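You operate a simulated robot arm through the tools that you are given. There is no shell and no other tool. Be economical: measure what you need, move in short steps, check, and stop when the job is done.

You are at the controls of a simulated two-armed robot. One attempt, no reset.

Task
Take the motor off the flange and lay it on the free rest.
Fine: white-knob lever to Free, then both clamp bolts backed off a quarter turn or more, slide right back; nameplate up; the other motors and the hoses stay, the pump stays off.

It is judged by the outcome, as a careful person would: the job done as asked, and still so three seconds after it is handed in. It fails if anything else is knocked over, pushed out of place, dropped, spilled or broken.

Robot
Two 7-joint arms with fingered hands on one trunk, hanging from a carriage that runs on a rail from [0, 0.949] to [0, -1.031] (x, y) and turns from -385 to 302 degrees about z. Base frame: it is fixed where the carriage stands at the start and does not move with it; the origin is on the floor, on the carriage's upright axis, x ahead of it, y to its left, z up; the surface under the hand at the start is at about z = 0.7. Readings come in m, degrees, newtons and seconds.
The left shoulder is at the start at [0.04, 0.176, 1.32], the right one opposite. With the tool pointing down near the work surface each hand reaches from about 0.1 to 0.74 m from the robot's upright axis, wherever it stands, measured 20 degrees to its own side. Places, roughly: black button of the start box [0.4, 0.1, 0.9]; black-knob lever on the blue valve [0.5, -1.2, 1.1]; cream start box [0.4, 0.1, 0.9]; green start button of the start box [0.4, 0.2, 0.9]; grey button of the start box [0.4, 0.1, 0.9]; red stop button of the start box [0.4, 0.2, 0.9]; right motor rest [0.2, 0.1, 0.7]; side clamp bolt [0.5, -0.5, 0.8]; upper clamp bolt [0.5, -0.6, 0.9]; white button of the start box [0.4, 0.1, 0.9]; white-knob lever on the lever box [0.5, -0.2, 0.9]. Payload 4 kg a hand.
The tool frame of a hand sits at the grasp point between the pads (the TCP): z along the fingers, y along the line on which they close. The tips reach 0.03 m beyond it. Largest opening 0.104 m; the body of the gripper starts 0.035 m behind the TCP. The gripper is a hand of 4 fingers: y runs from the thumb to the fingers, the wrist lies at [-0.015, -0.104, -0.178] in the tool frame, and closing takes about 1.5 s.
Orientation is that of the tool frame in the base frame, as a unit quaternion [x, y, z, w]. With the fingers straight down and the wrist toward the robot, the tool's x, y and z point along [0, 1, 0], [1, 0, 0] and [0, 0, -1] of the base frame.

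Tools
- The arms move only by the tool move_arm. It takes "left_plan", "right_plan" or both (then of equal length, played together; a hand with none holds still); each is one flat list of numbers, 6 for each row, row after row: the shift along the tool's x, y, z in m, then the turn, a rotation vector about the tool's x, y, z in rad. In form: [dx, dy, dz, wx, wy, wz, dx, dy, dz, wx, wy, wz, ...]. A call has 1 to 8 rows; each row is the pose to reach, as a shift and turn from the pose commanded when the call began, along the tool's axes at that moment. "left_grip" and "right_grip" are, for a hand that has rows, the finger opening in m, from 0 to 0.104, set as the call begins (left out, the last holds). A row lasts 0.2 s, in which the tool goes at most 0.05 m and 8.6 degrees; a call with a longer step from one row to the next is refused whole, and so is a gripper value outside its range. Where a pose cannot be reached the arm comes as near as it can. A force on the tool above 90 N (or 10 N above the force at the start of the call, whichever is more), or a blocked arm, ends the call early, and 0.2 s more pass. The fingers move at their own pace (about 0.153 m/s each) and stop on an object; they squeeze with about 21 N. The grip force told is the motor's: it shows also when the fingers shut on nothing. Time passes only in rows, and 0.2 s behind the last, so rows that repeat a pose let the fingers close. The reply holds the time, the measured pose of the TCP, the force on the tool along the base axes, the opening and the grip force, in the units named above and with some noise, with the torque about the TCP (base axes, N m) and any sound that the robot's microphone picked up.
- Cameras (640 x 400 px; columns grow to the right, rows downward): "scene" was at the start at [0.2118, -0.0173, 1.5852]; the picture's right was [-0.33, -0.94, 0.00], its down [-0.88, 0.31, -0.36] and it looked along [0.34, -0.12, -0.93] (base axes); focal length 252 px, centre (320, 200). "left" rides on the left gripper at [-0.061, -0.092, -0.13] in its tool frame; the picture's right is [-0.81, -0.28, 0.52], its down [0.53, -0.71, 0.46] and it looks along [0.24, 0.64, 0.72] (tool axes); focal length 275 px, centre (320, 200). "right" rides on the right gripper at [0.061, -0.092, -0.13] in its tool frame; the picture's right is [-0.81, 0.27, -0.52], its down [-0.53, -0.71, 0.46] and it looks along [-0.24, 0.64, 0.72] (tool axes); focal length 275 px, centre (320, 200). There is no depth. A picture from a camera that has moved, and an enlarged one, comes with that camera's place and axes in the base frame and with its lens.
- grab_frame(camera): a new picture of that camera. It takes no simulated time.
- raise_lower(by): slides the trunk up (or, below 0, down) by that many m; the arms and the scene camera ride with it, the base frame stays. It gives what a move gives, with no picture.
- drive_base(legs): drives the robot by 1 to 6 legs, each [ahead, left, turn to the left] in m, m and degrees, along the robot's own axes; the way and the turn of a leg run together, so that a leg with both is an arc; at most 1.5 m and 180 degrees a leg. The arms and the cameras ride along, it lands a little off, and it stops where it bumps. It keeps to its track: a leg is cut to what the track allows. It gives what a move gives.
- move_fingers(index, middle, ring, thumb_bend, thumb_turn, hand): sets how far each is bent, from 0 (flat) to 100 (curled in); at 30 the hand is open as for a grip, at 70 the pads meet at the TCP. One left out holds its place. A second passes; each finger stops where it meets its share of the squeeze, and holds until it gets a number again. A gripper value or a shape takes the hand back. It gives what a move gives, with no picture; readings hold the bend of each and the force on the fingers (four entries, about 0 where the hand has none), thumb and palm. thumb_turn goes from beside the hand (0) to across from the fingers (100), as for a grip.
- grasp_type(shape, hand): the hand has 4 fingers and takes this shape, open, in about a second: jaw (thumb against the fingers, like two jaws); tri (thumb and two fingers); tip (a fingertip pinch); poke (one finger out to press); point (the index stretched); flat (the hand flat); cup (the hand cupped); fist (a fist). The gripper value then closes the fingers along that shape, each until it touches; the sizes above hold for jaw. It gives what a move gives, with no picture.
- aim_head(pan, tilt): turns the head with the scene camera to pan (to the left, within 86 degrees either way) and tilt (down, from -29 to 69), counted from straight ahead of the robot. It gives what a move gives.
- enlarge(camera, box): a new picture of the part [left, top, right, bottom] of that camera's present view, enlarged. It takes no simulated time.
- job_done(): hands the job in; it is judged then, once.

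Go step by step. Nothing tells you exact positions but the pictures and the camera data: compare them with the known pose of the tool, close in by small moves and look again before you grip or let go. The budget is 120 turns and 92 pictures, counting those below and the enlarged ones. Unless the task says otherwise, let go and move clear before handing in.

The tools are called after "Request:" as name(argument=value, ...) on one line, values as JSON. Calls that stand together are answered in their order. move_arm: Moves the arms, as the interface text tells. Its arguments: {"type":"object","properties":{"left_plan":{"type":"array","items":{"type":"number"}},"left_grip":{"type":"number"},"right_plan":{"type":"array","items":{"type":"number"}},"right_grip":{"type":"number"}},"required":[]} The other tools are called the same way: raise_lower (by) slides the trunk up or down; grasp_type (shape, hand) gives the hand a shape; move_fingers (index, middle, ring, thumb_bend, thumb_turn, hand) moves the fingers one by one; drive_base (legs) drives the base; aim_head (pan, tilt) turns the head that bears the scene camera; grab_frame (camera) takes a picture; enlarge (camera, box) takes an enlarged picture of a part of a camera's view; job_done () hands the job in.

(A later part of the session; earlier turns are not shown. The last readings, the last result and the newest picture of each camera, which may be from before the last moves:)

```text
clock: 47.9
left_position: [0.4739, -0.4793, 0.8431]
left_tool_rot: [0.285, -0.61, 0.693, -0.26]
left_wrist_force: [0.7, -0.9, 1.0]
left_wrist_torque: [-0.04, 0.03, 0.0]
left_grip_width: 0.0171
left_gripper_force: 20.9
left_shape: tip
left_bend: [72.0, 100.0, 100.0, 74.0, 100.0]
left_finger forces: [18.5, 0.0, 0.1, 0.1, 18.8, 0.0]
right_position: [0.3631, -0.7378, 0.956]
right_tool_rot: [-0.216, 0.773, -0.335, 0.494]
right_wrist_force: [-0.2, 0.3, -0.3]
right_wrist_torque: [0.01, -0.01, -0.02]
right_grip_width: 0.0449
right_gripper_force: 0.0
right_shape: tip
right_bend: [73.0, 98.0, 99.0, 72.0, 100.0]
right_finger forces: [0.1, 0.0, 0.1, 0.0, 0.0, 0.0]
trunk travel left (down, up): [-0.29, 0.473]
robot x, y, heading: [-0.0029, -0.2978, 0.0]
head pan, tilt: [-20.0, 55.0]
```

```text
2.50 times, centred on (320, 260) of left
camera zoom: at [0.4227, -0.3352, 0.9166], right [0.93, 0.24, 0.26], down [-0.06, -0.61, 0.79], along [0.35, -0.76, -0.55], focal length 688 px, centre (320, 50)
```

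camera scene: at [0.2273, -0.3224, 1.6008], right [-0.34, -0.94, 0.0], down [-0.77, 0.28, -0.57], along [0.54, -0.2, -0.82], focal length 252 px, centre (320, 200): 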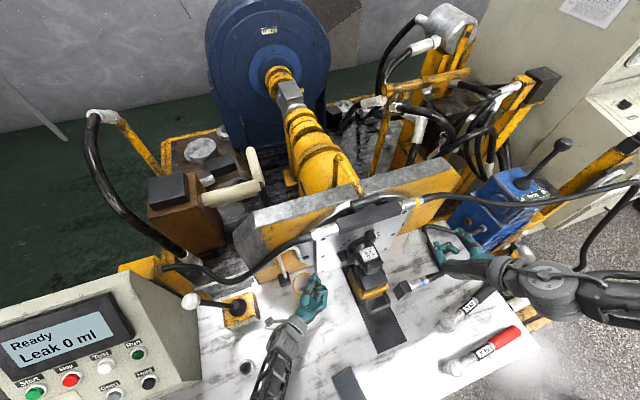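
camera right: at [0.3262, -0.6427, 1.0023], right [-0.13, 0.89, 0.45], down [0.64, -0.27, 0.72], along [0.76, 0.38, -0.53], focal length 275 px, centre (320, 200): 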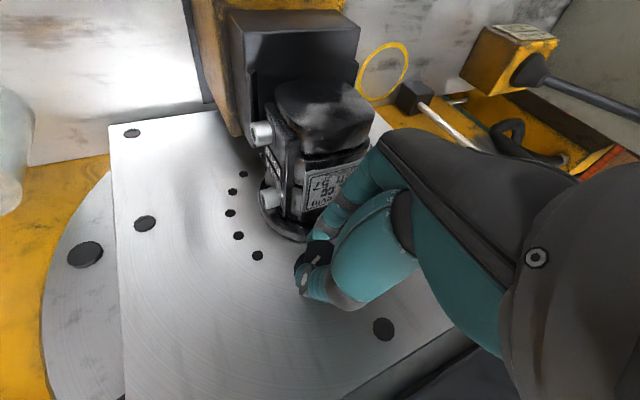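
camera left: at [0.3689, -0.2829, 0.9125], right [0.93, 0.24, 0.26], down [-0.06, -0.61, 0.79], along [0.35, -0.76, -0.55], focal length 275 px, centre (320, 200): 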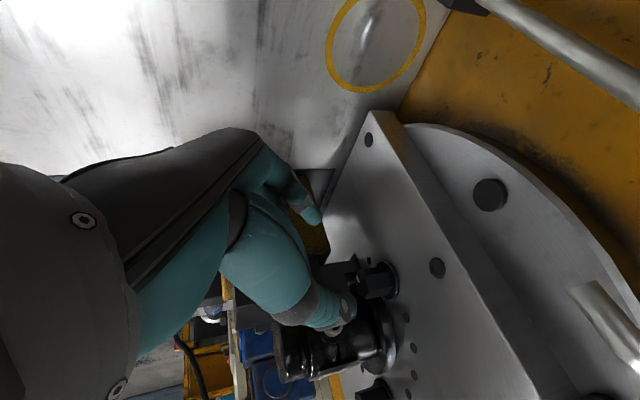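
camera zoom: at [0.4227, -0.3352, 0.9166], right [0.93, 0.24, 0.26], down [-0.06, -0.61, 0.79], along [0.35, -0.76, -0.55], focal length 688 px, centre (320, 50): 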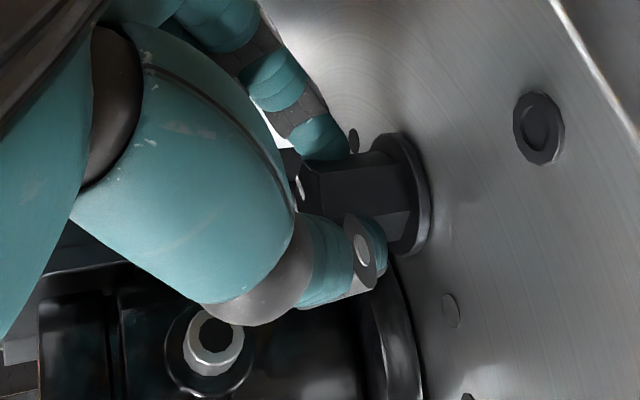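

Request:
move_arm(left_plan=[0.0006, 0.0025, 0.0006, 0.099, 0, -0.099, 0.0014, 0.0047, 0.0014, 0.198, 0, -0.198, 0.0025, 0.0069, 0.0025, 0.297, 0, -0.297, 0.0037, 0.0088, 0.0037, 0.396, 0, -0.396])

```text
clock: 48.9
left_position: [0.4726, -0.4857, 0.8341]
left_tool_rot: [0.342, -0.395, 0.836, -0.168]
left_wrist_force: [-0.5, 3.4, -2.3]
left_wrist_torque: [0.02, 0.02, 0.05]
left_grip_width: 0.0173
left_gripper_force: 21.4
left_shape: tip
left_bend: [72.0, 100.0, 100.0, 75.0, 100.0]
left_finger forces: [19.8, 0.0, 0.0, 0.0, 20.7, 0.1]
right_position: [0.363, -0.7366, 0.9558]
right_tool_rot: [-0.215, 0.773, -0.336, 0.493]
right_wrist_force: [-0.3, -0.2, 0.7]
right_wrist_torque: [0.02, -0.03, 0.01]
right_grip_width: 0.0448
right_gripper_force: 0.0
right_shape: tip
right_bend: [73.0, 98.0, 99.0, 72.0, 100.0]
right_finger forces: [0.0, 0.0, 0.0, 0.0, 0.0, 0.1]
trunk travel left (down, up): [-0.29, 0.473]
robot x, y, heading: [-0.0007, -0.2985, -0.1]
head pan, tilt: [-20.0, 55.0]
```

Request:
move_arm(left_plan=[0.0005, 0.0024, 0.0005, 0.099, 0, -0.099, 0.0013, 0.0048, 0.0013, 0.198, 0, -0.198, 0.0023, 0.007, 0.0023, 0.297, 0, -0.297])

Request:
enlarge(camera="left", box=[240, 180, 400, 340])

```text
clock: 49.9
left_position: [0.471, -0.4699, 0.7963]
left_tool_rot: [0.365, -0.246, 0.892, -0.104]
left_wrist_force: [0.0, 0.3, 0.4]
left_wrist_torque: [-0.01, 0.02, 0.0]
left_grip_width: 0.0145
left_gripper_force: 20.4
left_shape: tip
left_bend: [73.0, 100.0, 100.0, 78.0, 100.0]
left_finger forces: [0.1, 0.1, 0.0, 0.0, 0.0, 0.0]
right_position: [0.3639, -0.7375, 0.9554]
right_tool_rot: [-0.216, 0.772, -0.336, 0.494]
right_wrist_force: [0.1, 0.1, 1.1]
right_wrist_torque: [0.0, -0.01, -0.01]
right_grip_width: 0.0452
right_gripper_force: 0.1
right_shape: tip
right_bend: [73.0, 98.0, 99.0, 72.0, 100.0]
right_finger forces: [0.0, 0.0, 0.1, 0.0, 0.0, 0.0]
trunk travel left (down, up): [-0.29, 0.473]
robot x, y, heading: [-0.0015, -0.2996, -0.0]
head pan, tilt: [-20.0, 55.0]
stopped in row 3 (left hand): the arm was blocked; the commanded pose is now the measured one
```

```text
2.50 times, centred on (320, 260) of left
camera zoom: at [0.4222, -0.3207, 0.7276], right [0.94, 0.34, -0.03], down [-0.06, 0.25, 0.97], along [0.34, -0.9, 0.26], focal length 688 px, centre (320, 50)
```

zoom: 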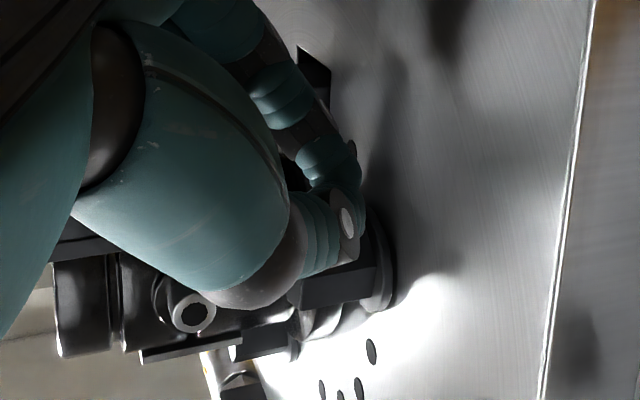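

Request:
move_arm(left_plan=[0.024, -0.02, -0.03, 0, 0, 0, 0.0476, -0.04, -0.0246, -0.09, 0, 0.09, 0.0476, -0.056, -0.0246, -0.18, 0, 0.18, 0.0476, -0.056, -0.0246, -0.28, 0, 0.28, 0.0476, -0.056, -0.0246, -0.38, 0, 0.38, 0.0476, -0.056, -0.0246, -0.48, 0, 0.48, 0.0476, -0.056, -0.0246, -0.58, 0, 0.58, 0.0476, -0.056, -0.0246, -0.65, 0, 0.65], left_grip=0.055)

Request:
enlarge(camera="left", box=[270, 200, 430, 340])

```text
clock: 51.7
left_position: [0.4197, -0.4297, 0.8398]
left_tool_rot: [0.284, -0.614, 0.689, -0.259]
left_wrist_force: [0.0, 0.4, 0.3]
left_wrist_torque: [-0.03, 0.06, -0.03]
left_grip_width: 0.0547
left_gripper_force: 0.1
left_shape: tip
left_bend: [73.0, 98.0, 99.0, 68.0, 100.0]
left_finger forces: [0.1, 0.0, 0.1, 0.1, 0.0, 0.0]
right_position: [0.3639, -0.7374, 0.9544]
right_tool_rot: [-0.215, 0.773, -0.336, 0.493]
right_wrist_force: [-0.5, 0.6, -0.6]
right_wrist_torque: [-0.01, 0.01, 0.0]
right_grip_width: 0.0452
right_gripper_force: 0.1
right_shape: tip
right_bend: [73.0, 98.0, 99.0, 72.0, 100.0]
right_finger forces: [0.1, 0.0, 0.0, 0.0, 0.0, 0.0]
trunk travel left (down, up): [-0.29, 0.473]
robot x, y, heading: [0.0002, -0.2979, -0.3]
head pan, tilt: [-20.0, 55.0]
```

```text
2.86 times, centred on (350, 270) of left
camera zoom: at [0.3687, -0.2858, 0.9159], right [0.94, 0.24, 0.26], down [-0.06, -0.62, 0.79], along [0.35, -0.75, -0.56], focal length 786 px, centre (234, 0)
```

zoom: 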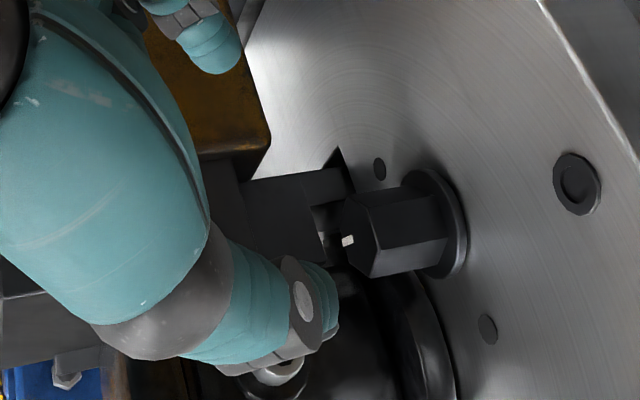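

Side bolt has turned about 65°. I regrip and go on.

Request:
move_arm(left_plan=[0, 0, 0.025, 0, 0, 0, 0, 0.001, 0.05, 0, 0, 0, 0, 0.001, 0.075, 0, 0, 0])

Request:
move_arm(left_plan=[0, 0, 0, 0, 0, 0, 0, 0, 0, 0, 0, 0, 0, 0, 0, 0, 0, 0, 0, 0, 0, 0, 0, 0, 0.0006, 0.0025, 0.0006, 0.099, 0, -0.099, 0.0014, 0.0047, 0.0014, 0.198, 0, -0.198, 0.0025, 0.0069, 0.0025, 0.297, 0, -0.297, 0.0037, 0.0088, 0.0037, 0.396, 0, -0.396], left_grip=0.0)

```text
clock: 52.5
left_position: [0.4738, -0.4854, 0.8466]
left_tool_rot: [0.282, -0.615, 0.69, -0.258]
left_wrist_force: [-0.3, 0.2, -1.1]
left_wrist_torque: [0.01, 0.03, 0.01]
left_grip_width: 0.0548
left_gripper_force: 0.0
left_shape: tip
left_bend: [73.0, 98.0, 99.0, 68.0, 100.0]
left_finger forces: [0.1, 0.0, 0.0, 0.0, 0.1, 0.1]
right_position: [0.3631, -0.7381, 0.956]
right_tool_rot: [-0.215, 0.772, -0.336, 0.494]
right_wrist_force: [-0.5, -0.5, 0.4]
right_wrist_torque: [0.01, -0.02, -0.02]
right_grip_width: 0.0447
right_gripper_force: 0.1
right_shape: tip
right_bend: [73.0, 98.0, 99.0, 72.0, 100.0]
right_finger forces: [0.1, 0.0, 0.1, 0.0, 0.1, 0.0]
trunk travel left (down, up): [-0.29, 0.473]
robot x, y, heading: [-0.0043, -0.299, -0.1]
head pan, tilt: [-20.0, 55.0]
```

```text
clock: 54.3
left_position: [0.4719, -0.4887, 0.8372]
left_tool_rot: [0.343, -0.4, 0.833, -0.169]
left_wrist_force: [-0.9, 5.4, 1.2]
left_wrist_torque: [-0.07, -0.03, 0.08]
left_grip_width: 0.0166
left_gripper_force: 20.8
left_shape: tip
left_bend: [72.0, 100.0, 100.0, 74.0, 100.0]
left_finger forces: [18.8, 0.0, 0.0, 0.0, 22.7, 0.0]
right_position: [0.3627, -0.7362, 0.9544]
right_tool_rot: [-0.216, 0.772, -0.335, 0.495]
right_wrist_force: [0.4, -1.0, 0.3]
right_wrist_torque: [-0.01, 0.03, -0.03]
right_grip_width: 0.0451
right_gripper_force: 0.0
right_shape: tip
right_bend: [73.0, 98.0, 99.0, 72.0, 100.0]
right_finger forces: [0.1, 0.0, 0.0, 0.0, 0.2, 0.0]
trunk travel left (down, up): [-0.29, 0.473]
robot x, y, heading: [0.0028, -0.2956, -0.1]
head pan, tilt: [-20.0, 55.0]
```

Request:
move_arm(left_plan=[0, 0, 0, 0, 0, 0, 0, 0, 0, 0, 0, 0, 0, 0, 0, 0, 0, 0, 0, -0.0025, 0, -0.099, 0, 0.099, 0, -0.005, 0, -0.198, 0, 0.198, 0, -0.0075, 0, -0.297, 0, 0.297, 0.0004, -0.0102, 0.0004, -0.396, 0, 0.396], left_grip=0.055)

Request:
move_arm(left_plan=[0, 0, 0, 0, 0, 0, 0, 0, 0, 0, 0, 0, 0, 0, 0, 0, 0, 0, 0, 0, 0, 0, 0, 0, 0.0006, 0.0025, 0.0006, 0.099, 0, -0.099, 0.0014, 0.0047, 0.0014, 0.198, 0, -0.198, 0.0025, 0.0069, 0.0025, 0.297, 0, -0.297, 0.0037, 0.0088, 0.0037, 0.396, 0, -0.396], left_grip=0.0)

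```text
clock: 55.9
left_position: [0.4723, -0.4842, 0.8467]
left_tool_rot: [0.283, -0.615, 0.689, -0.259]
left_wrist_force: [-0.9, 0.1, -0.3]
left_wrist_torque: [-0.02, -0.02, -0.01]
left_grip_width: 0.055
left_gripper_force: 0.0
left_shape: tip
left_bend: [73.0, 98.0, 99.0, 68.0, 100.0]
left_finger forces: [0.1, 0.0, 0.0, 0.0, 0.0, 0.1]
right_position: [0.3634, -0.7374, 0.9562]
right_tool_rot: [-0.216, 0.773, -0.335, 0.494]
right_wrist_force: [0.1, 0.0, -0.3]
right_wrist_torque: [0.01, 0.04, 0.02]
right_grip_width: 0.0448
right_gripper_force: 0.1
right_shape: tip
right_bend: [73.0, 98.0, 99.0, 72.0, 100.0]
right_finger forces: [0.1, 0.1, 0.1, 0.1, 0.0, 0.1]
trunk travel left (down, up): [-0.29, 0.473]
robot x, y, heading: [-0.0003, -0.2993, -0.1]
head pan, tilt: [-20.0, 55.0]
```

```text
clock: 57.7
left_position: [0.4729, -0.489, 0.8371]
left_tool_rot: [0.342, -0.4, 0.833, -0.168]
left_wrist_force: [-3.1, 6.7, 2.9]
left_wrist_torque: [-0.09, -0.1, 0.07]
left_grip_width: 0.0187
left_gripper_force: 21.5
left_shape: tip
left_bend: [73.0, 100.0, 100.0, 74.0, 100.0]
left_finger forces: [16.5, 0.0, 0.0, 0.0, 22.2, 0.0]
right_position: [0.3628, -0.737, 0.955]
right_tool_rot: [-0.216, 0.773, -0.335, 0.494]
right_wrist_force: [0.0, 0.3, 0.4]
right_wrist_torque: [0.01, 0.0, 0.02]
right_grip_width: 0.0449
right_gripper_force: 0.0
right_shape: tip
right_bend: [73.0, 98.0, 99.0, 72.0, 100.0]
right_finger forces: [0.1, 0.1, 0.1, 0.0, 0.1, 0.0]
trunk travel left (down, up): [-0.29, 0.473]
robot x, y, heading: [0.0005, -0.299, -0.2]
head pan, tilt: [-20.0, 55.0]
```

Request:
move_arm(left_plan=[0, 0, 0, 0, 0, 0, 0, 0, 0, 0, 0, 0, 0, -0.0025, 0, -0.099, 0, 0.099, 0, -0.005, 0, -0.198, 0, 0.198, 0, -0.0075, 0, -0.297, 0, 0.297, 0.0004, -0.0102, 0.0004, -0.396, 0, 0.396, 0, -0.01, -0.04, -0.396, 0, 0.396, 0, -0.01, -0.08, -0.396, 0, 0.396], left_grip=0.055)

Request:
enlarge(camera="left", box=[270, 200, 430, 340])

Request:
enlarge(camera="scene", box=[320, 200, 440, 300])

```text
clock: 59.5
left_position: [0.4146, -0.4381, 0.8081]
left_tool_rot: [0.283, -0.614, 0.69, -0.259]
left_wrist_force: [0.6, -0.1, 0.2]
left_wrist_torque: [0.02, 0.0, 0.01]
left_grip_width: 0.0546
left_gripper_force: 0.0
left_shape: tip
left_bend: [73.0, 98.0, 99.0, 68.0, 100.0]
left_finger forces: [0.0, 0.0, 0.0, 0.0, 0.0, 0.0]
right_position: [0.3624, -0.7362, 0.9545]
right_tool_rot: [-0.216, 0.772, -0.335, 0.495]
right_wrist_force: [0.2, 0.7, -0.3]
right_wrist_torque: [0.04, -0.05, 0.01]
right_grip_width: 0.0452
right_gripper_force: 0.1
right_shape: tip
right_bend: [73.0, 98.0, 99.0, 72.0, 100.0]
right_finger forces: [0.0, 0.0, 0.0, 0.0, 0.0, 0.1]
trunk travel left (down, up): [-0.29, 0.473]
robot x, y, heading: [-0.0002, -0.2989, -0.2]
head pan, tilt: [-20.0, 55.0]
```

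```text
2.86 times, centred on (350, 270) of left
camera zoom: at [0.3638, -0.2941, 0.8844], right [0.94, 0.24, 0.26], down [-0.06, -0.61, 0.79], along [0.35, -0.75, -0.56], focal length 786 px, centre (234, 0)
```

zoom: 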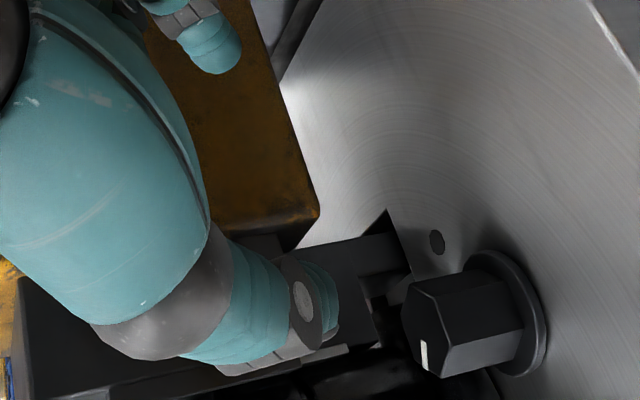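

```text
4.00 times, centred on (380, 250) of scene
camera zoom: at [0.2266, -0.3214, 1.4486], right [-0.34, -0.94, 0.0], down [-0.77, 0.28, -0.57], along [0.54, -0.2, -0.82], focal length 1007 px, centre (80, 0)
```

zoom: 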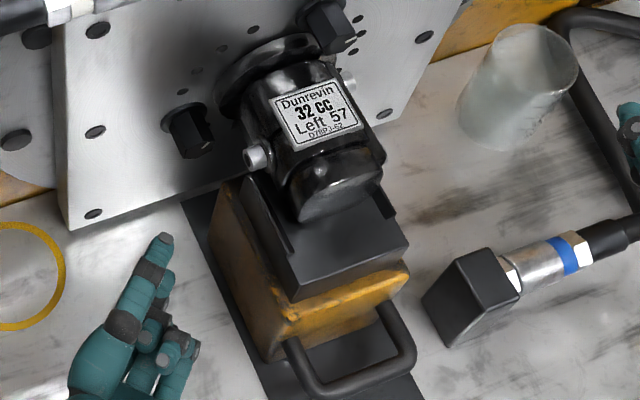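

Both bolts are past a quarter turn. Now I'll withdraw the left hand and turn the right hand fingers-down to pull the sled by its black handle.

Request:
move_arm(left_plan=[0, -0.02, -0.03, 0, 0, 0, -0.003, -0.05, -0.06, 0, 0, 0, -0.006, -0.08, -0.09, 0, 0, 0, -0.009, -0.11, -0.12, 0, 0, 0, -0.0134, -0.135, -0.152, 0, 0, 0, -0.0134, -0.135, -0.152, 0, 0, 0, -0.0134, -0.135, -0.152, 0, 0, 0, -0.0134, -0.135, -0.152, 0, 0, 0], right_plan=[-0.014, 0, -0.015, 0.0177, 0.0933, 0.1109, -0.028, 0, -0.03, 0.0354, 0.1866, 0.2218, -0.042, 0, -0.045, 0.0531, 0.2799, 0.3327, -0.056, 0, -0.06, 0.0708, 0.3732, 0.4436, -0.07, 0, -0.075, 0.0885, 0.4665, 0.5545, -0.084, 0, -0.09, 0.1062, 0.5598, 0.6654, -0.098, 0, -0.105, 0.1239, 0.6531, 0.7763, -0.11, 0, -0.117, 0.1416, 0.7464, 0.8872])

Request:
move_arm(right_plan=[0, 0, 0, 0.0177, 0.0933, 0.1109, 0, 0, 0, 0.0354, 0.1866, 0.2218, 0, 0, 0, 0.0531, 0.2799, 0.3327, 0, 0, 0, 0.0708, 0.3732, 0.4436, 0, 0, 0, 0.0885, 0.4665, 0.5545, 0, 0, 0, 0.1062, 0.5598, 0.6654, 0, 0, 0, 0.1239, 0.6531, 0.7763, 0, 0, 0, 0.1416, 0.7464, 0.8872])

Request:
grasp_type(hand="right", shape="jaw")

Request:
grab_frame(camera="right")

Request:
grab_frame(camera="scene")

```text
clock: 61.3
left_position: [0.3319, -0.324, 0.9132]
left_tool_rot: [0.283, -0.614, 0.69, -0.259]
left_wrist_force: [0.5, -0.5, -0.4]
left_wrist_torque: [-0.02, 0.01, 0.0]
left_grip_width: 0.0546
left_gripper_force: 0.1
left_shape: tip
left_bend: [73.0, 98.0, 99.0, 68.0, 100.0]
left_finger forces: [0.0, 0.0, 0.0, 0.0, 0.0, 0.0]
left hand out of reach, approached as far as the arm can: row 5, 6, 7, 8
right_position: [0.3934, -0.6832, 1.0916]
right_tool_rot: [0.291, 0.886, -0.202, 0.298]
right_wrist_force: [0.0, 0.3, -0.5]
right_wrist_torque: [-0.04, 0.03, 0.0]
right_grip_width: 0.0452
right_gripper_force: 0.0
right_shape: tip
right_bend: [73.0, 98.0, 99.0, 72.0, 100.0]
right_finger forces: [0.1, 0.1, 0.0, 0.0, 0.0, 0.1]
right hand out of reach, approached as far as the arm can: row 1, 2, 3, 4, 5, 6, 7, 8
trunk travel left (down, up): [-0.29, 0.473]
robot x, y, heading: [0.0007, -0.3014, -0.0]
head pan, tilt: [-20.0, 55.0]
```

```text
clock: 63.1
left_position: [0.3294, -0.3261, 0.9129]
left_tool_rot: [0.284, -0.613, 0.69, -0.259]
left_wrist_force: [-0.5, -0.6, 0.0]
left_wrist_torque: [0.01, 0.02, -0.01]
left_grip_width: 0.0546
left_gripper_force: 0.1
left_shape: tip
left_bend: [73.0, 98.0, 99.0, 68.0, 100.0]
left_finger forces: [0.0, 0.1, 0.0, 0.1, 0.0, 0.0]
right_position: [0.3939, -0.6798, 1.0944]
right_tool_rot: [0.708, 0.706, 0.002, -0.003]
right_wrist_force: [0.1, 1.4, 0.1]
right_wrist_torque: [0.03, 0.01, 0.02]
right_grip_width: 0.0451
right_gripper_force: 0.1
right_shape: tip
right_bend: [73.0, 98.0, 99.0, 72.0, 100.0]
right_finger forces: [0.0, 0.0, 0.0, 0.1, 0.1, 0.2]
trunk travel left (down, up): [-0.29, 0.473]
robot x, y, heading: [0.0019, -0.2997, -0.1]
head pan, tilt: [-20.0, 55.0]
```

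```text
clock: 64.0
left_position: [0.3298, -0.3264, 0.9136]
left_tool_rot: [0.284, -0.614, 0.69, -0.259]
left_wrist_force: [-0.3, -0.1, 0.0]
left_wrist_torque: [0.02, -0.04, 0.04]
left_grip_width: 0.0546
left_gripper_force: 0.1
left_shape: tip
left_bend: [73.0, 98.0, 99.0, 68.0, 100.0]
left_finger forces: [0.0, 0.0, 0.0, 0.0, 0.0, 0.0]
right_position: [0.395, -0.6802, 1.0938]
right_tool_rot: [0.708, 0.706, 0.0, -0.002]
right_wrist_force: [0.0, -0.1, -0.3]
right_wrist_torque: [0.0, -0.01, 0.03]
right_grip_width: 0.1037
right_gripper_force: 0.1
right_shape: jaw
right_bend: [30.0, 30.0, 30.0, 30.0, 98.0]
right_finger forces: [0.0, 0.0, 0.0, 0.0, 0.0, 0.0]
trunk travel left (down, up): [-0.29, 0.473]
robot x, y, heading: [-0.0006, -0.3, -0.0]
head pan, tilt: [-20.0, 55.0]
```

```text
30 pictures are left
camera right: at [0.3041, -0.6194, 1.2271], right [0.28, -0.81, 0.51], down [-0.71, -0.53, -0.46], along [0.64, -0.24, -0.73], focal length 275 px, centre (320, 200)
```

right: 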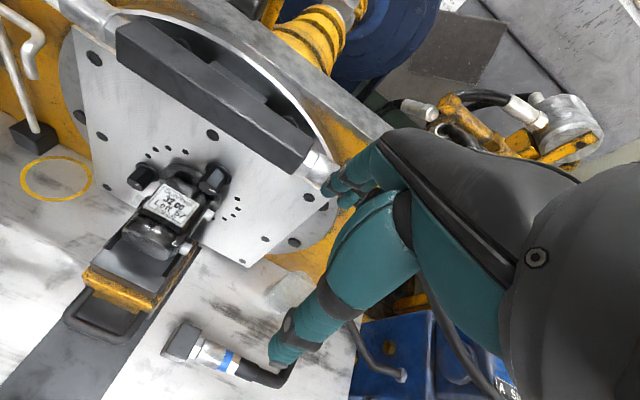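

```text
29 pictures are left
camera scene: at [0.2268, -0.3216, 1.4487], right [-0.34, -0.94, 0.0], down [-0.77, 0.28, -0.57], along [0.54, -0.2, -0.82], focal length 252 px, centre (320, 200)
```

scene: 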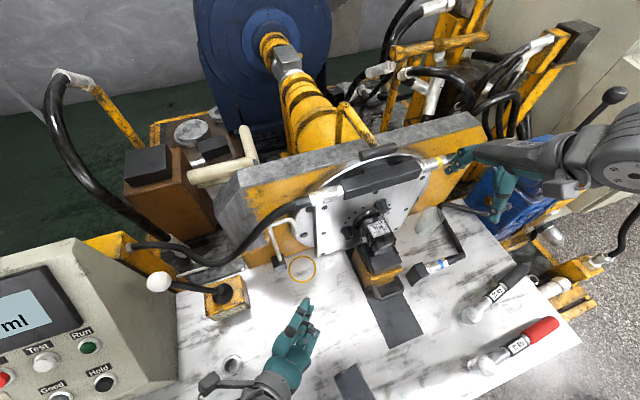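

Handle bar works out at about x 0.328, y -0.525 to -0.595, z 0.768. I bring the right hand above and in front of it, tipped forward, with a narrower opening.

Request:
move_arm(right_plan=[0.02, -0.035, 0.0, -0.07, 0, 0, 0.04, -0.07, 0.02, -0.15, 0, 0, 0.07, -0.1, 0.05, -0.22, 0, 0, 0.095, -0.12, 0.085, -0.3, 0, 0, 0.11, -0.135, 0.12, -0.37, 0, 0, 0.12, -0.145, 0.15, -0.45, 0, 0], right_grip=0.06)

Request:
grab_frame(camera="right")

```text
refused: row 3 steps farther than a row can; nothing moved
```

```text
28 pictures are left
camera right: at [0.3041, -0.6194, 1.2271], right [0.28, -0.81, 0.51], down [-0.71, -0.53, -0.46], along [0.64, -0.24, -0.73], focal length 275 px, centre (320, 200)
```

right: 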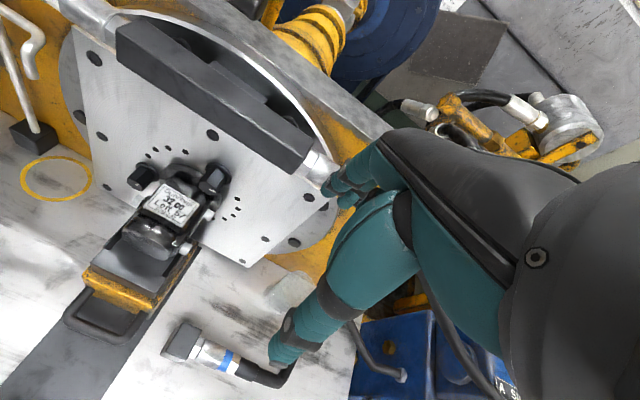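

Request:
move_arm(right_plan=[0.02, -0.035, 0.0, -0.07, 0, 0, 0.04, -0.065, 0.015, -0.14, 0, 0, 0.06, -0.09, 0.04, -0.21, 0, 0, 0.08, -0.11, 0.07, -0.28, 0, 0, 0.1, -0.125, 0.1, -0.34, 0, 0, 0.11, -0.138, 0.13, -0.4, 0, 0, 0.12, -0.145, 0.15, -0.45, 0, 0], right_grip=0.06)

Request:
grab_frame(camera="right")

```text
clock: 65.8
left_position: [0.3269, -0.3253, 0.9126]
left_tool_rot: [0.285, -0.613, 0.69, -0.258]
left_wrist_force: [-0.6, 0.1, -0.6]
left_wrist_torque: [0.03, 0.0, 0.05]
left_grip_width: 0.0543
left_gripper_force: 0.1
left_shape: tip
left_bend: [73.0, 98.0, 99.0, 68.0, 100.0]
left_finger forces: [0.0, 0.1, 0.1, 0.1, 0.0, 0.1]
right_position: [0.2964, -0.6046, 0.8115]
right_tool_rot: [0.708, 0.664, 0.173, 0.167]
right_wrist_force: [0.5, -0.5, 0.2]
right_wrist_torque: [0.0, 0.01, 0.02]
right_grip_width: 0.0601
right_gripper_force: 0.2
right_shape: jaw
right_bend: [74.0, 42.0, 38.0, 66.0, 100.0]
right_finger forces: [0.0, 0.1, 0.0, 0.1, 0.0, 0.0]
right hand out of reach, approached as far as the arm can: row 1, 2, 3, 4, 5, 6, 7
trunk travel left (down, up): [-0.29, 0.473]
robot x, y, heading: [-0.0018, -0.2994, -0.0]
head pan, tilt: [-20.0, 55.0]
stopped in row 7 (right hand): the arm was blocked; the commanded pose is now the measured one
```

```text
27 pictures are left
camera right: at [0.1601, -0.5367, 0.8867], right [-0.05, -0.82, 0.57], down [-0.45, -0.49, -0.75], along [0.89, -0.29, -0.35], focal length 275 px, centre (320, 200)
```

right: 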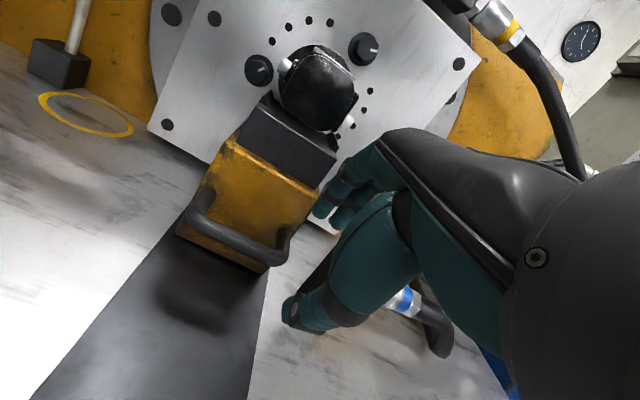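

Request:
enlarge(camera="right", box=[230, 20, 390, 120])

Request:
raise_lower(by=0.15)

```text
4.00 times, centred on (310, 70) of right
camera zoom: at [0.1601, -0.5367, 0.8867], right [-0.05, -0.82, 0.57], down [-0.45, -0.49, -0.75], along [0.89, -0.29, -0.35], focal length 1101 px, centre (360, 720)
```

zoom: 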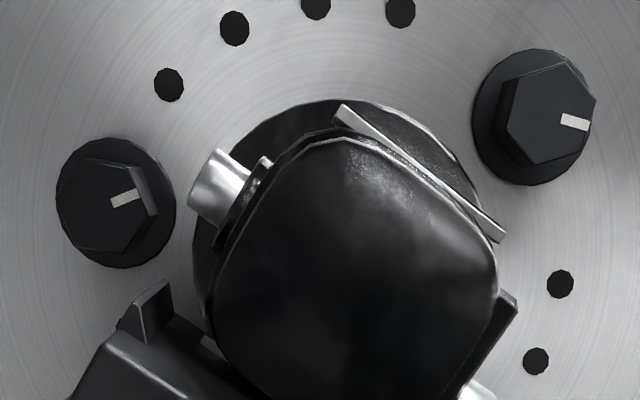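

```text
clock: 67.6
left_position: [0.3299, -0.3261, 1.0637]
left_tool_rot: [0.283, -0.614, 0.69, -0.258]
left_wrist_force: [0.4, 0.5, 0.0]
left_wrist_torque: [-0.03, 0.0, 0.04]
left_grip_width: 0.0548
left_gripper_force: 0.2
left_shape: tip
left_bend: [73.0, 98.0, 99.0, 68.0, 100.0]
left_finger forces: [0.1, 0.0, 0.0, 0.0, 0.0, 0.1]
right_position: [0.2994, -0.605, 0.9615]
right_tool_rot: [0.709, 0.663, 0.172, 0.168]
right_wrist_force: [1.0, -0.1, -0.4]
right_wrist_torque: [0.04, -0.01, -0.03]
right_grip_width: 0.0602
right_gripper_force: 0.1
right_shape: jaw
right_bend: [74.0, 42.0, 38.0, 66.0, 100.0]
right_finger forces: [0.1, 0.0, 0.1, 0.0, 0.0, 0.1]
trunk travel left (down, up): [-0.44, 0.323]
robot x, y, heading: [-0.0025, -0.2964, 0.3]
head pan, tilt: [-20.0, 55.0]
```

Both bolt marks confirm more than a quarter turn (side ≈140°, upper ≈100°). Now a two-finger pinch fits the handle loop better, so I switch the right hand to "tip" and approach the bar.

Request:
grasp_type(hand="right", shape="tip")

Request:
move_arm(right_plan=[0.015, -0.02, 0.03, 0, 0, 0, 0.03, -0.045, 0.06, 0, 0, 0, 0.0416, -0.072, 0.09, 0, 0, 0, 0.0416, -0.072, 0.11, 0, 0, 0], right_grip=0.06)

Request:
grab_frame(camera="right")

```text
clock: 68.5
left_position: [0.3297, -0.3249, 1.0634]
left_tool_rot: [0.284, -0.614, 0.69, -0.259]
left_wrist_force: [0.0, 0.0, -0.6]
left_wrist_torque: [-0.01, 0.02, 0.01]
left_grip_width: 0.0547
left_gripper_force: 0.2
left_shape: tip
left_bend: [73.0, 98.0, 99.0, 68.0, 100.0]
left_finger forces: [0.1, 0.0, 0.0, 0.0, 0.1, 0.0]
right_position: [0.2975, -0.6045, 0.9606]
right_tool_rot: [0.708, 0.664, 0.173, 0.166]
right_wrist_force: [-0.3, -0.2, -0.3]
right_wrist_torque: [-0.05, -0.03, 0.03]
right_grip_width: 0.1041
right_gripper_force: 0.1
right_shape: tip
right_bend: [30.0, 98.0, 99.0, 30.0, 98.0]
right_finger forces: [0.0, 0.0, 0.0, 0.0, 0.0, 0.1]
trunk travel left (down, up): [-0.44, 0.323]
robot x, y, heading: [-0.003, -0.2964, -0.1]
head pan, tilt: [-20.0, 55.0]
```

```text
clock: 69.5
left_position: [0.3296, -0.3256, 1.0617]
left_tool_rot: [0.284, -0.614, 0.69, -0.258]
left_wrist_force: [0.4, -0.4, -0.2]
left_wrist_torque: [-0.03, 0.05, -0.01]
left_grip_width: 0.0549
left_gripper_force: 0.1
left_shape: tip
left_bend: [73.0, 98.0, 99.0, 68.0, 100.0]
left_finger forces: [0.0, 0.1, 0.1, 0.0, 0.1, 0.1]
right_position: [0.289, -0.5608, 0.8326]
right_tool_rot: [0.708, 0.664, 0.174, 0.166]
right_wrist_force: [-0.3, -1.1, 0.7]
right_wrist_torque: [0.04, -0.02, 0.0]
right_grip_width: 0.0604
right_gripper_force: 0.1
right_shape: tip
right_bend: [31.0, 98.0, 99.0, 66.0, 100.0]
right_finger forces: [0.0, 0.0, 0.0, 0.1, 0.0, 0.0]
trunk travel left (down, up): [-0.44, 0.323]
robot x, y, heading: [0.0033, -0.3006, 0.1]
head pan, tilt: [-20.0, 55.0]
```

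```text
25 pictures are left
camera right: at [0.1519, -0.4917, 0.9078], right [-0.05, -0.82, 0.57], down [-0.45, -0.49, -0.75], along [0.89, -0.29, -0.35], focal length 275 px, centre (320, 200)
```

right: 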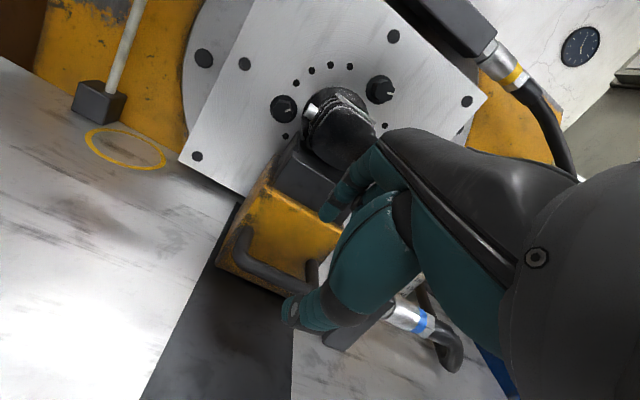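

Request:
move_arm(right_plan=[0, 0.002, 0.02, 0, 0, 0, 0, 0.003, 0.04, 0, 0, 0, 0, 0.004, 0.055, 0, 0, 0])

Request:
enlarge(camera="right", box=[220, 160, 400, 340])

```text
clock: 70.3
left_position: [0.3291, -0.3251, 1.0634]
left_tool_rot: [0.283, -0.614, 0.69, -0.258]
left_wrist_force: [-0.2, 0.7, 0.4]
left_wrist_torque: [-0.02, 0.0, 0.0]
left_grip_width: 0.0545
left_gripper_force: 0.0
left_shape: tip
left_bend: [73.0, 98.0, 99.0, 68.0, 100.0]
left_finger forces: [0.0, 0.1, 0.0, 0.1, 0.1, 0.0]
right_position: [0.3173, -0.5602, 0.785]
right_tool_rot: [0.709, 0.663, 0.173, 0.168]
right_wrist_force: [0.2, 1.0, 0.8]
right_wrist_torque: [0.01, 0.01, -0.02]
right_grip_width: 0.0605
right_gripper_force: 0.1
right_shape: tip
right_bend: [31.0, 98.0, 99.0, 66.0, 100.0]
right_finger forces: [0.1, 0.0, 0.0, 0.1, 0.1, 0.0]
trunk travel left (down, up): [-0.44, 0.323]
robot x, y, heading: [0.0009, -0.3017, 0.4]
head pan, tilt: [-20.0, 55.0]
```

```text
2.22 times, centred on (310, 250) of right
camera zoom: at [0.1805, -0.4922, 0.8608], right [-0.05, -0.82, 0.57], down [-0.45, -0.49, -0.75], along [0.89, -0.29, -0.35], focal length 612 px, centre (342, 89)
```

zoom: 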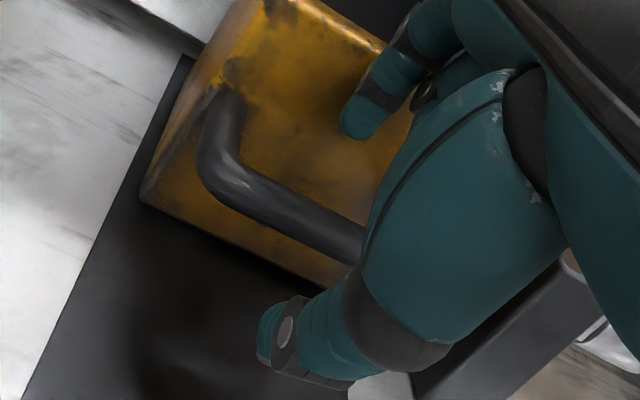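

Request:
move_arm(right_plan=[0, 0, 0.008, 0, 0, 0, 0, 0, 0.012, 0, 0, 0, 0, 0, 0.012, 0, 0, 0, 0, 0, 0.012, 0, 0, 0, 0, 0, 0.012, 0, 0, 0, 0, 0, 0.012, 0, 0, 0, 0, 0, 0.012, 0, 0, 0], right_grip=0.0)

Request:
enlarge(camera="right", box=[220, 160, 400, 340])

```text
clock: 71.9
left_position: [0.3297, -0.3262, 1.0622]
left_tool_rot: [0.283, -0.614, 0.69, -0.258]
left_wrist_force: [-0.5, -0.1, 0.0]
left_wrist_torque: [-0.01, -0.02, 0.01]
left_grip_width: 0.0546
left_gripper_force: 0.0
left_shape: tip
left_bend: [73.0, 98.0, 99.0, 68.0, 100.0]
left_finger forces: [0.1, 0.1, 0.0, 0.0, 0.0, 0.1]
right_position: [0.3243, -0.5611, 0.7745]
right_tool_rot: [0.708, 0.663, 0.173, 0.168]
right_wrist_force: [0.2, 0.7, 11.0]
right_wrist_torque: [0.02, -0.11, 0.01]
right_grip_width: 0.0104
right_gripper_force: 20.6
right_shape: tip
right_bend: [68.0, 100.0, 100.0, 76.0, 100.0]
right_finger forces: [19.9, 0.0, 0.1, 0.1, 17.5, 0.0]
trunk travel left (down, up): [-0.44, 0.323]
robot x, y, heading: [0.0013, -0.2979, -0.0]
head pan, tilt: [-20.0, 55.0]
```

```text
2.22 times, centred on (310, 250) of right
camera zoom: at [0.1871, -0.4924, 0.85], right [-0.05, -0.82, 0.57], down [-0.45, -0.49, -0.75], along [0.89, -0.29, -0.34], focal length 612 px, centre (342, 89)
```

zoom: 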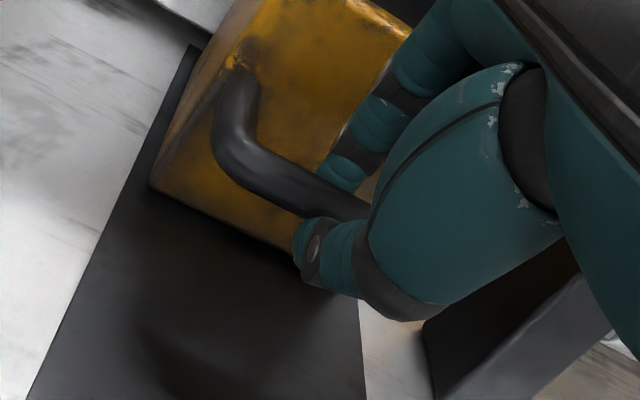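

The bar is pinched with the index hooked behind it. I pull the sled straight back toward the robot in small steps.

Request:
move_arm(right_plan=[-0.0006, -0.0088, -0.0047, 0, 0, 0, -0.0012, -0.0176, -0.0093, 0, 0, 0, -0.0019, -0.0265, -0.014, 0, 0, 0, -0.0025, -0.0353, -0.0187, 0, 0, 0, -0.003, -0.044, -0.0234, 0, 0, 0, -0.0037, -0.0529, -0.028, 0, 0, 0])

Request:
grab_frame(camera="scene")

```text
clock: 73.3
left_position: [0.3287, -0.3265, 1.0637]
left_tool_rot: [0.283, -0.614, 0.69, -0.258]
left_wrist_force: [1.0, 0.7, 0.2]
left_wrist_torque: [0.0, -0.02, -0.01]
left_grip_width: 0.0547
left_gripper_force: 0.0
left_shape: tip
left_bend: [73.0, 98.0, 99.0, 68.0, 100.0]
left_finger forces: [0.1, 0.1, 0.1, 0.0, 0.0, 0.1]
right_position: [0.2619, -0.5604, 0.7737]
right_tool_rot: [0.708, 0.664, 0.173, 0.167]
right_wrist_force: [-1.7, 1.2, 9.5]
right_wrist_torque: [0.04, -0.1, -0.01]
right_grip_width: 0.0112
right_gripper_force: 20.4
right_shape: tip
right_bend: [65.0, 100.0, 100.0, 76.0, 100.0]
right_finger forces: [18.0, 0.0, 0.0, 0.0, 17.9, 0.0]
trunk travel left (down, up): [-0.44, 0.323]
robot x, y, heading: [0.004, -0.3009, 0.1]
head pan, tilt: [-20.0, 55.0]
```

```text
22 pictures are left
camera scene: at [0.2267, -0.3215, 1.5988], right [-0.34, -0.94, 0.0], down [-0.77, 0.28, -0.57], along [0.54, -0.2, -0.82], focal length 252 px, centre (320, 200)
```

scene: 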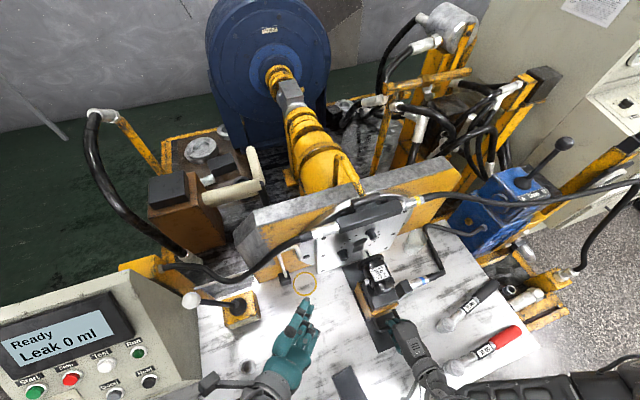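

The motor comes away from the flange freely. I continue back until the sled meets its stop.

Request:
move_arm(right_plan=[-0.0007, -0.0106, -0.0056, 0, 0, 0, -0.0015, -0.0212, -0.0112, 0, 0, 0, -0.0022, -0.0318, -0.0168, 0, 0, 0, -0.003, -0.0424, -0.0224, 0, 0, 0, -0.0037, -0.053, -0.028, 0, 0, 0, -0.0045, -0.0636, -0.0336, 0, 0, 0, -0.0052, -0.0742, -0.0392, 0, 0, 0])

Request:
enlarge(camera="scene", box=[320, 200, 480, 360])

```text
clock: 74.9
left_position: [0.3325, -0.3264, 1.0634]
left_tool_rot: [0.283, -0.613, 0.691, -0.259]
left_wrist_force: [0.1, 0.1, 0.3]
left_wrist_torque: [0.03, 0.01, 0.03]
left_grip_width: 0.0548
left_gripper_force: 0.1
left_shape: tip
left_bend: [73.0, 98.0, 99.0, 68.0, 100.0]
left_finger forces: [0.0, 0.0, 0.1, 0.0, 0.0, 0.1]
right_position: [0.1845, -0.5605, 0.7734]
right_tool_rot: [0.709, 0.662, 0.174, 0.17]
right_wrist_force: [10.9, 1.3, 2.6]
right_wrist_torque: [0.0, -0.3, 0.02]
right_grip_width: 0.0102
right_gripper_force: 20.5
right_shape: tip
right_bend: [64.0, 100.0, 100.0, 77.0, 100.0]
right_finger forces: [23.6, 0.1, 0.1, 0.0, 14.3, 0.0]
trunk travel left (down, up): [-0.44, 0.323]
robot x, y, heading: [0.0, -0.2945, -0.1]
head pan, tilt: [-20.0, 55.0]
```

```text
2.50 times, centred on (400, 280) of scene
camera zoom: at [0.2282, -0.3213, 1.5991], right [-0.34, -0.94, 0.0], down [-0.77, 0.28, -0.58], along [0.54, -0.2, -0.82], focal length 630 px, centre (120, 0)
```

zoom: 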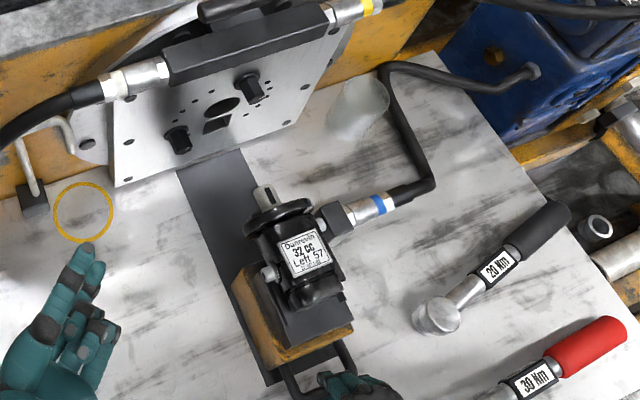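

Request:
move_arm(right_plan=[-0.0005, -0.007, -0.0037, 0, 0, 0, -0.001, -0.014, -0.0075, 0, 0, 0])

```text
clock: 75.5
left_position: [0.3354, -0.3244, 1.0641]
left_tool_rot: [0.282, -0.613, 0.691, -0.259]
left_wrist_force: [-0.3, -0.4, -0.5]
left_wrist_torque: [0.0, -0.06, 0.02]
left_grip_width: 0.0545
left_gripper_force: 0.0
left_shape: tip
left_bend: [73.0, 98.0, 99.0, 68.0, 100.0]
left_finger forces: [0.0, 0.0, 0.0, 0.0, 0.1, 0.0]
right_position: [0.1725, -0.559, 0.7749]
right_tool_rot: [0.708, 0.662, 0.177, 0.17]
right_wrist_force: [27.2, 4.5, -2.3]
right_wrist_torque: [0.06, -0.33, 0.13]
right_grip_width: 0.0087
right_gripper_force: 21.3
right_shape: tip
right_bend: [58.0, 100.0, 100.0, 81.0, 100.0]
right_finger forces: [27.5, 0.0, 0.0, 0.1, 4.7, 0.0]
trunk travel left (down, up): [-0.44, 0.323]
robot x, y, heading: [-0.0002, -0.2979, 0.1]
head pan, tilt: [-20.0, 55.0]
```

The sled is firmly at its back stop. I release the handle, retreat, and look at the motor for a grasp.

Request:
move_arm(right_plan=[0.0006, 0.009, 0.005, 0, 0, 0, 0.0006, 0.009, 0.005, 0, 0, 0, 0.0006, 0.009, 0.005, 0, 0, 0, 0.0, 0.005, -0.02, 0, 0, 0, 0.0, 0.005, -0.05, 0, 0, 0, -0.01, 0.015, -0.08, 0, 0, 0, -0.03, 0.02, -0.11, 0, 0, 0, -0.06, 0.025, -0.13, 0, 0, 0], right_grip=0.07)

Request:
grab_frame(camera="right")

Request:
enlarge(camera="scene", box=[350, 250, 450, 330])

```text
clock: 77.3
left_position: [0.3293, -0.3268, 1.063]
left_tool_rot: [0.283, -0.613, 0.691, -0.258]
left_wrist_force: [0.1, -0.9, -0.4]
left_wrist_torque: [0.04, 0.0, 0.01]
left_grip_width: 0.0545
left_gripper_force: 0.0
left_shape: tip
left_bend: [73.0, 98.0, 99.0, 68.0, 100.0]
left_finger forces: [0.1, 0.0, 0.0, 0.1, 0.1, 0.1]
right_position: [0.1227, -0.6243, 0.8985]
right_tool_rot: [0.709, 0.663, 0.173, 0.169]
right_wrist_force: [0.7, 0.7, 0.4]
right_wrist_torque: [0.0, 0.02, 0.0]
right_grip_width: 0.07
right_gripper_force: 0.0
right_shape: tip
right_bend: [29.0, 98.0, 99.0, 60.0, 100.0]
right_finger forces: [0.0, 0.0, 0.0, 0.0, 0.0, 0.1]
trunk travel left (down, up): [-0.44, 0.323]
robot x, y, heading: [0.0021, -0.2975, 0.4]
head pan, tilt: [-20.0, 55.0]
```

```text
20 pictures are left
camera right: at [-0.0144, -0.5548, 0.9744], right [-0.05, -0.82, 0.57], down [-0.45, -0.49, -0.75], along [0.89, -0.29, -0.34], focal length 275 px, centre (320, 200)
```

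right: 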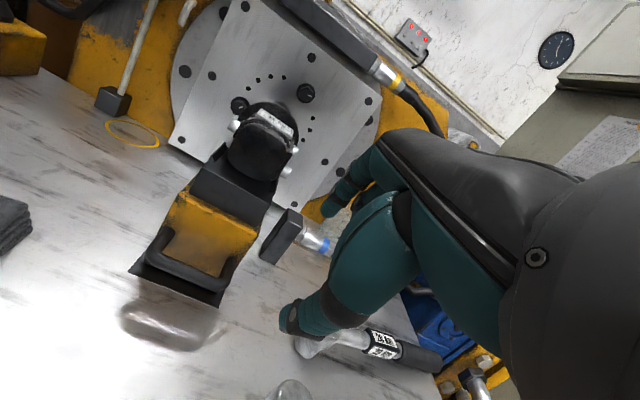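

```text
5.00 times, centred on (400, 290) of scene
camera zoom: at [0.227, -0.3219, 1.5987], right [-0.34, -0.94, 0.0], down [-0.77, 0.28, -0.57], along [0.54, -0.2, -0.82], focal length 1259 px, centre (-80, -250)
```

zoom: 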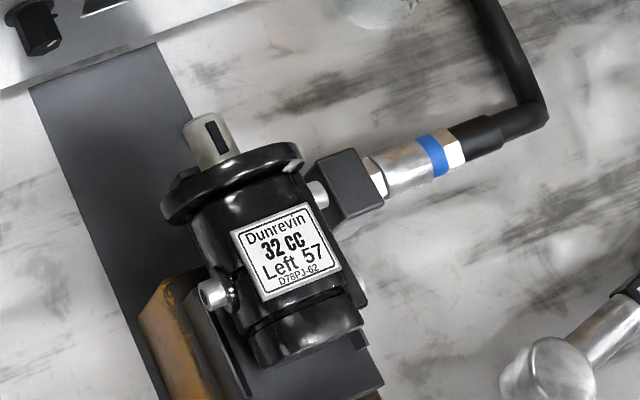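

The motor now sits clear of the flange (body x≈0.27–0.36, y≈-0.55 to -0.56, z≈0.89). I'll use the left hand from above across its sides; first unwind its orientation to fingers-down and lift the right hand out of the way.

Request:
grasp_type(hand="left", shape="jaw")

Request:
move_arm(left_plan=[0, 0, 0, -0.0405, -0.1065, -0.0975, 0, 0, 0, -0.081, -0.213, -0.195, 0, 0, 0, -0.1215, -0.3195, -0.2925, 0, 0, 0, -0.162, -0.426, -0.39, 0, 0, 0, -0.2025, -0.5325, -0.4875, 0, 0, 0, -0.243, -0.639, -0.585, 0, 0, 0, -0.2835, -0.7455, -0.6825, 0, 0, 0, -0.324, -0.852, -0.78], right_plan=[0, 0.014, -0.027, 0, 0, 0, 0, 0.028, -0.053, 0, 0, 0, -0.01, 0.042, -0.08, 0, 0, 0, -0.02, 0.056, -0.106, 0, 0, 0, -0.03, 0.065, -0.12, 0, 0, 0, -0.03, 0.065, -0.12, 0, 0, 0, -0.03, 0.065, -0.12, 0, 0, 0, -0.03, 0.065, -0.12, 0, 0, 0])

Request:
move_arm(left_plan=[0, 0, 0, -0.0405, -0.1065, -0.0975, 0, 0, 0, -0.081, -0.213, -0.195, 0, 0, 0, -0.1215, -0.3195, -0.2925, 0, 0, 0, -0.162, -0.426, -0.39, 0, 0, 0, -0.2025, -0.5325, -0.4875, 0, 0, 0, -0.243, -0.639, -0.585, 0, 0, 0, -0.2835, -0.7455, -0.6825, 0, 0, 0, -0.324, -0.852, -0.78])

```text
clock: 78.2
left_position: [0.3288, -0.3251, 1.063]
left_tool_rot: [0.284, -0.613, 0.691, -0.258]
left_wrist_force: [-0.4, -0.2, 0.3]
left_wrist_torque: [0.01, 0.0, 0.05]
left_grip_width: 0.1039
left_gripper_force: 0.1
left_shape: jaw
left_bend: [30.0, 30.0, 30.0, 30.0, 98.0]
left_finger forces: [0.0, 0.1, 0.0, 0.0, 0.1, 0.1]
right_position: [0.122, -0.6219, 0.8981]
right_tool_rot: [0.708, 0.664, 0.173, 0.167]
right_wrist_force: [0.2, 0.2, 0.2]
right_wrist_torque: [-0.01, 0.0, 0.05]
right_grip_width: 0.0701
right_gripper_force: 0.0
right_shape: tip
right_bend: [29.0, 98.0, 99.0, 60.0, 100.0]
right_finger forces: [0.0, 0.0, 0.1, 0.1, 0.1, 0.0]
trunk travel left (down, up): [-0.44, 0.323]
robot x, y, heading: [0.0005, -0.2986, 0.2]
head pan, tilt: [-20.0, 55.0]
```

```text
clock: 80.0
left_position: [0.3282, -0.3256, 1.0629]
left_tool_rot: [0.776, -0.404, 0.457, -0.163]
left_wrist_force: [0.6, -0.6, -0.2]
left_wrist_torque: [0.0, -0.01, 0.0]
left_grip_width: 0.1039
left_gripper_force: 0.1
left_shape: jaw
left_bend: [30.0, 30.0, 30.0, 30.0, 98.0]
left_finger forces: [0.1, 0.0, 0.0, 0.0, 0.0, 0.0]
right_position: [0.1038, -0.6731, 1.0051]
right_tool_rot: [0.708, 0.664, 0.174, 0.167]
right_wrist_force: [0.8, 0.2, 0.5]
right_wrist_torque: [0.03, 0.01, -0.01]
right_grip_width: 0.0697
right_gripper_force: 0.0
right_shape: tip
right_bend: [29.0, 98.0, 99.0, 60.0, 100.0]
right_finger forces: [0.0, 0.0, 0.1, 0.0, 0.0, 0.1]
right hand out of reach, approached as far as the arm can: row 3, 4, 5, 6, 7, 8
trunk travel left (down, up): [-0.44, 0.323]
robot x, y, heading: [-0.0005, -0.2971, 0.1]
head pan, tilt: [-20.0, 55.0]
```

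```text
clock: 81.8
left_position: [0.3297, -0.3247, 1.0621]
left_tool_rot: [0.997, -0.053, 0.063, -0.01]
left_wrist_force: [0.2, -0.9, 0.0]
left_wrist_torque: [0.02, 0.0, 0.04]
left_grip_width: 0.1039
left_gripper_force: 0.2
left_shape: jaw
left_bend: [30.0, 30.0, 30.0, 30.0, 98.0]
left_finger forces: [0.1, 0.0, 0.0, 0.0, 0.0, 0.0]
right_position: [0.1039, -0.6742, 1.005]
right_tool_rot: [0.708, 0.663, 0.174, 0.168]
right_wrist_force: [0.1, -0.4, -0.2]
right_wrist_torque: [0.0, 0.01, -0.01]
right_grip_width: 0.0698
right_gripper_force: 0.0
right_shape: tip
right_bend: [29.0, 98.0, 99.0, 60.0, 100.0]
right_finger forces: [0.1, 0.1, 0.0, 0.0, 0.1, 0.0]
trunk travel left (down, up): [-0.44, 0.323]
robot x, y, heading: [-0.0017, -0.2989, 0.1]
head pan, tilt: [-20.0, 55.0]
```

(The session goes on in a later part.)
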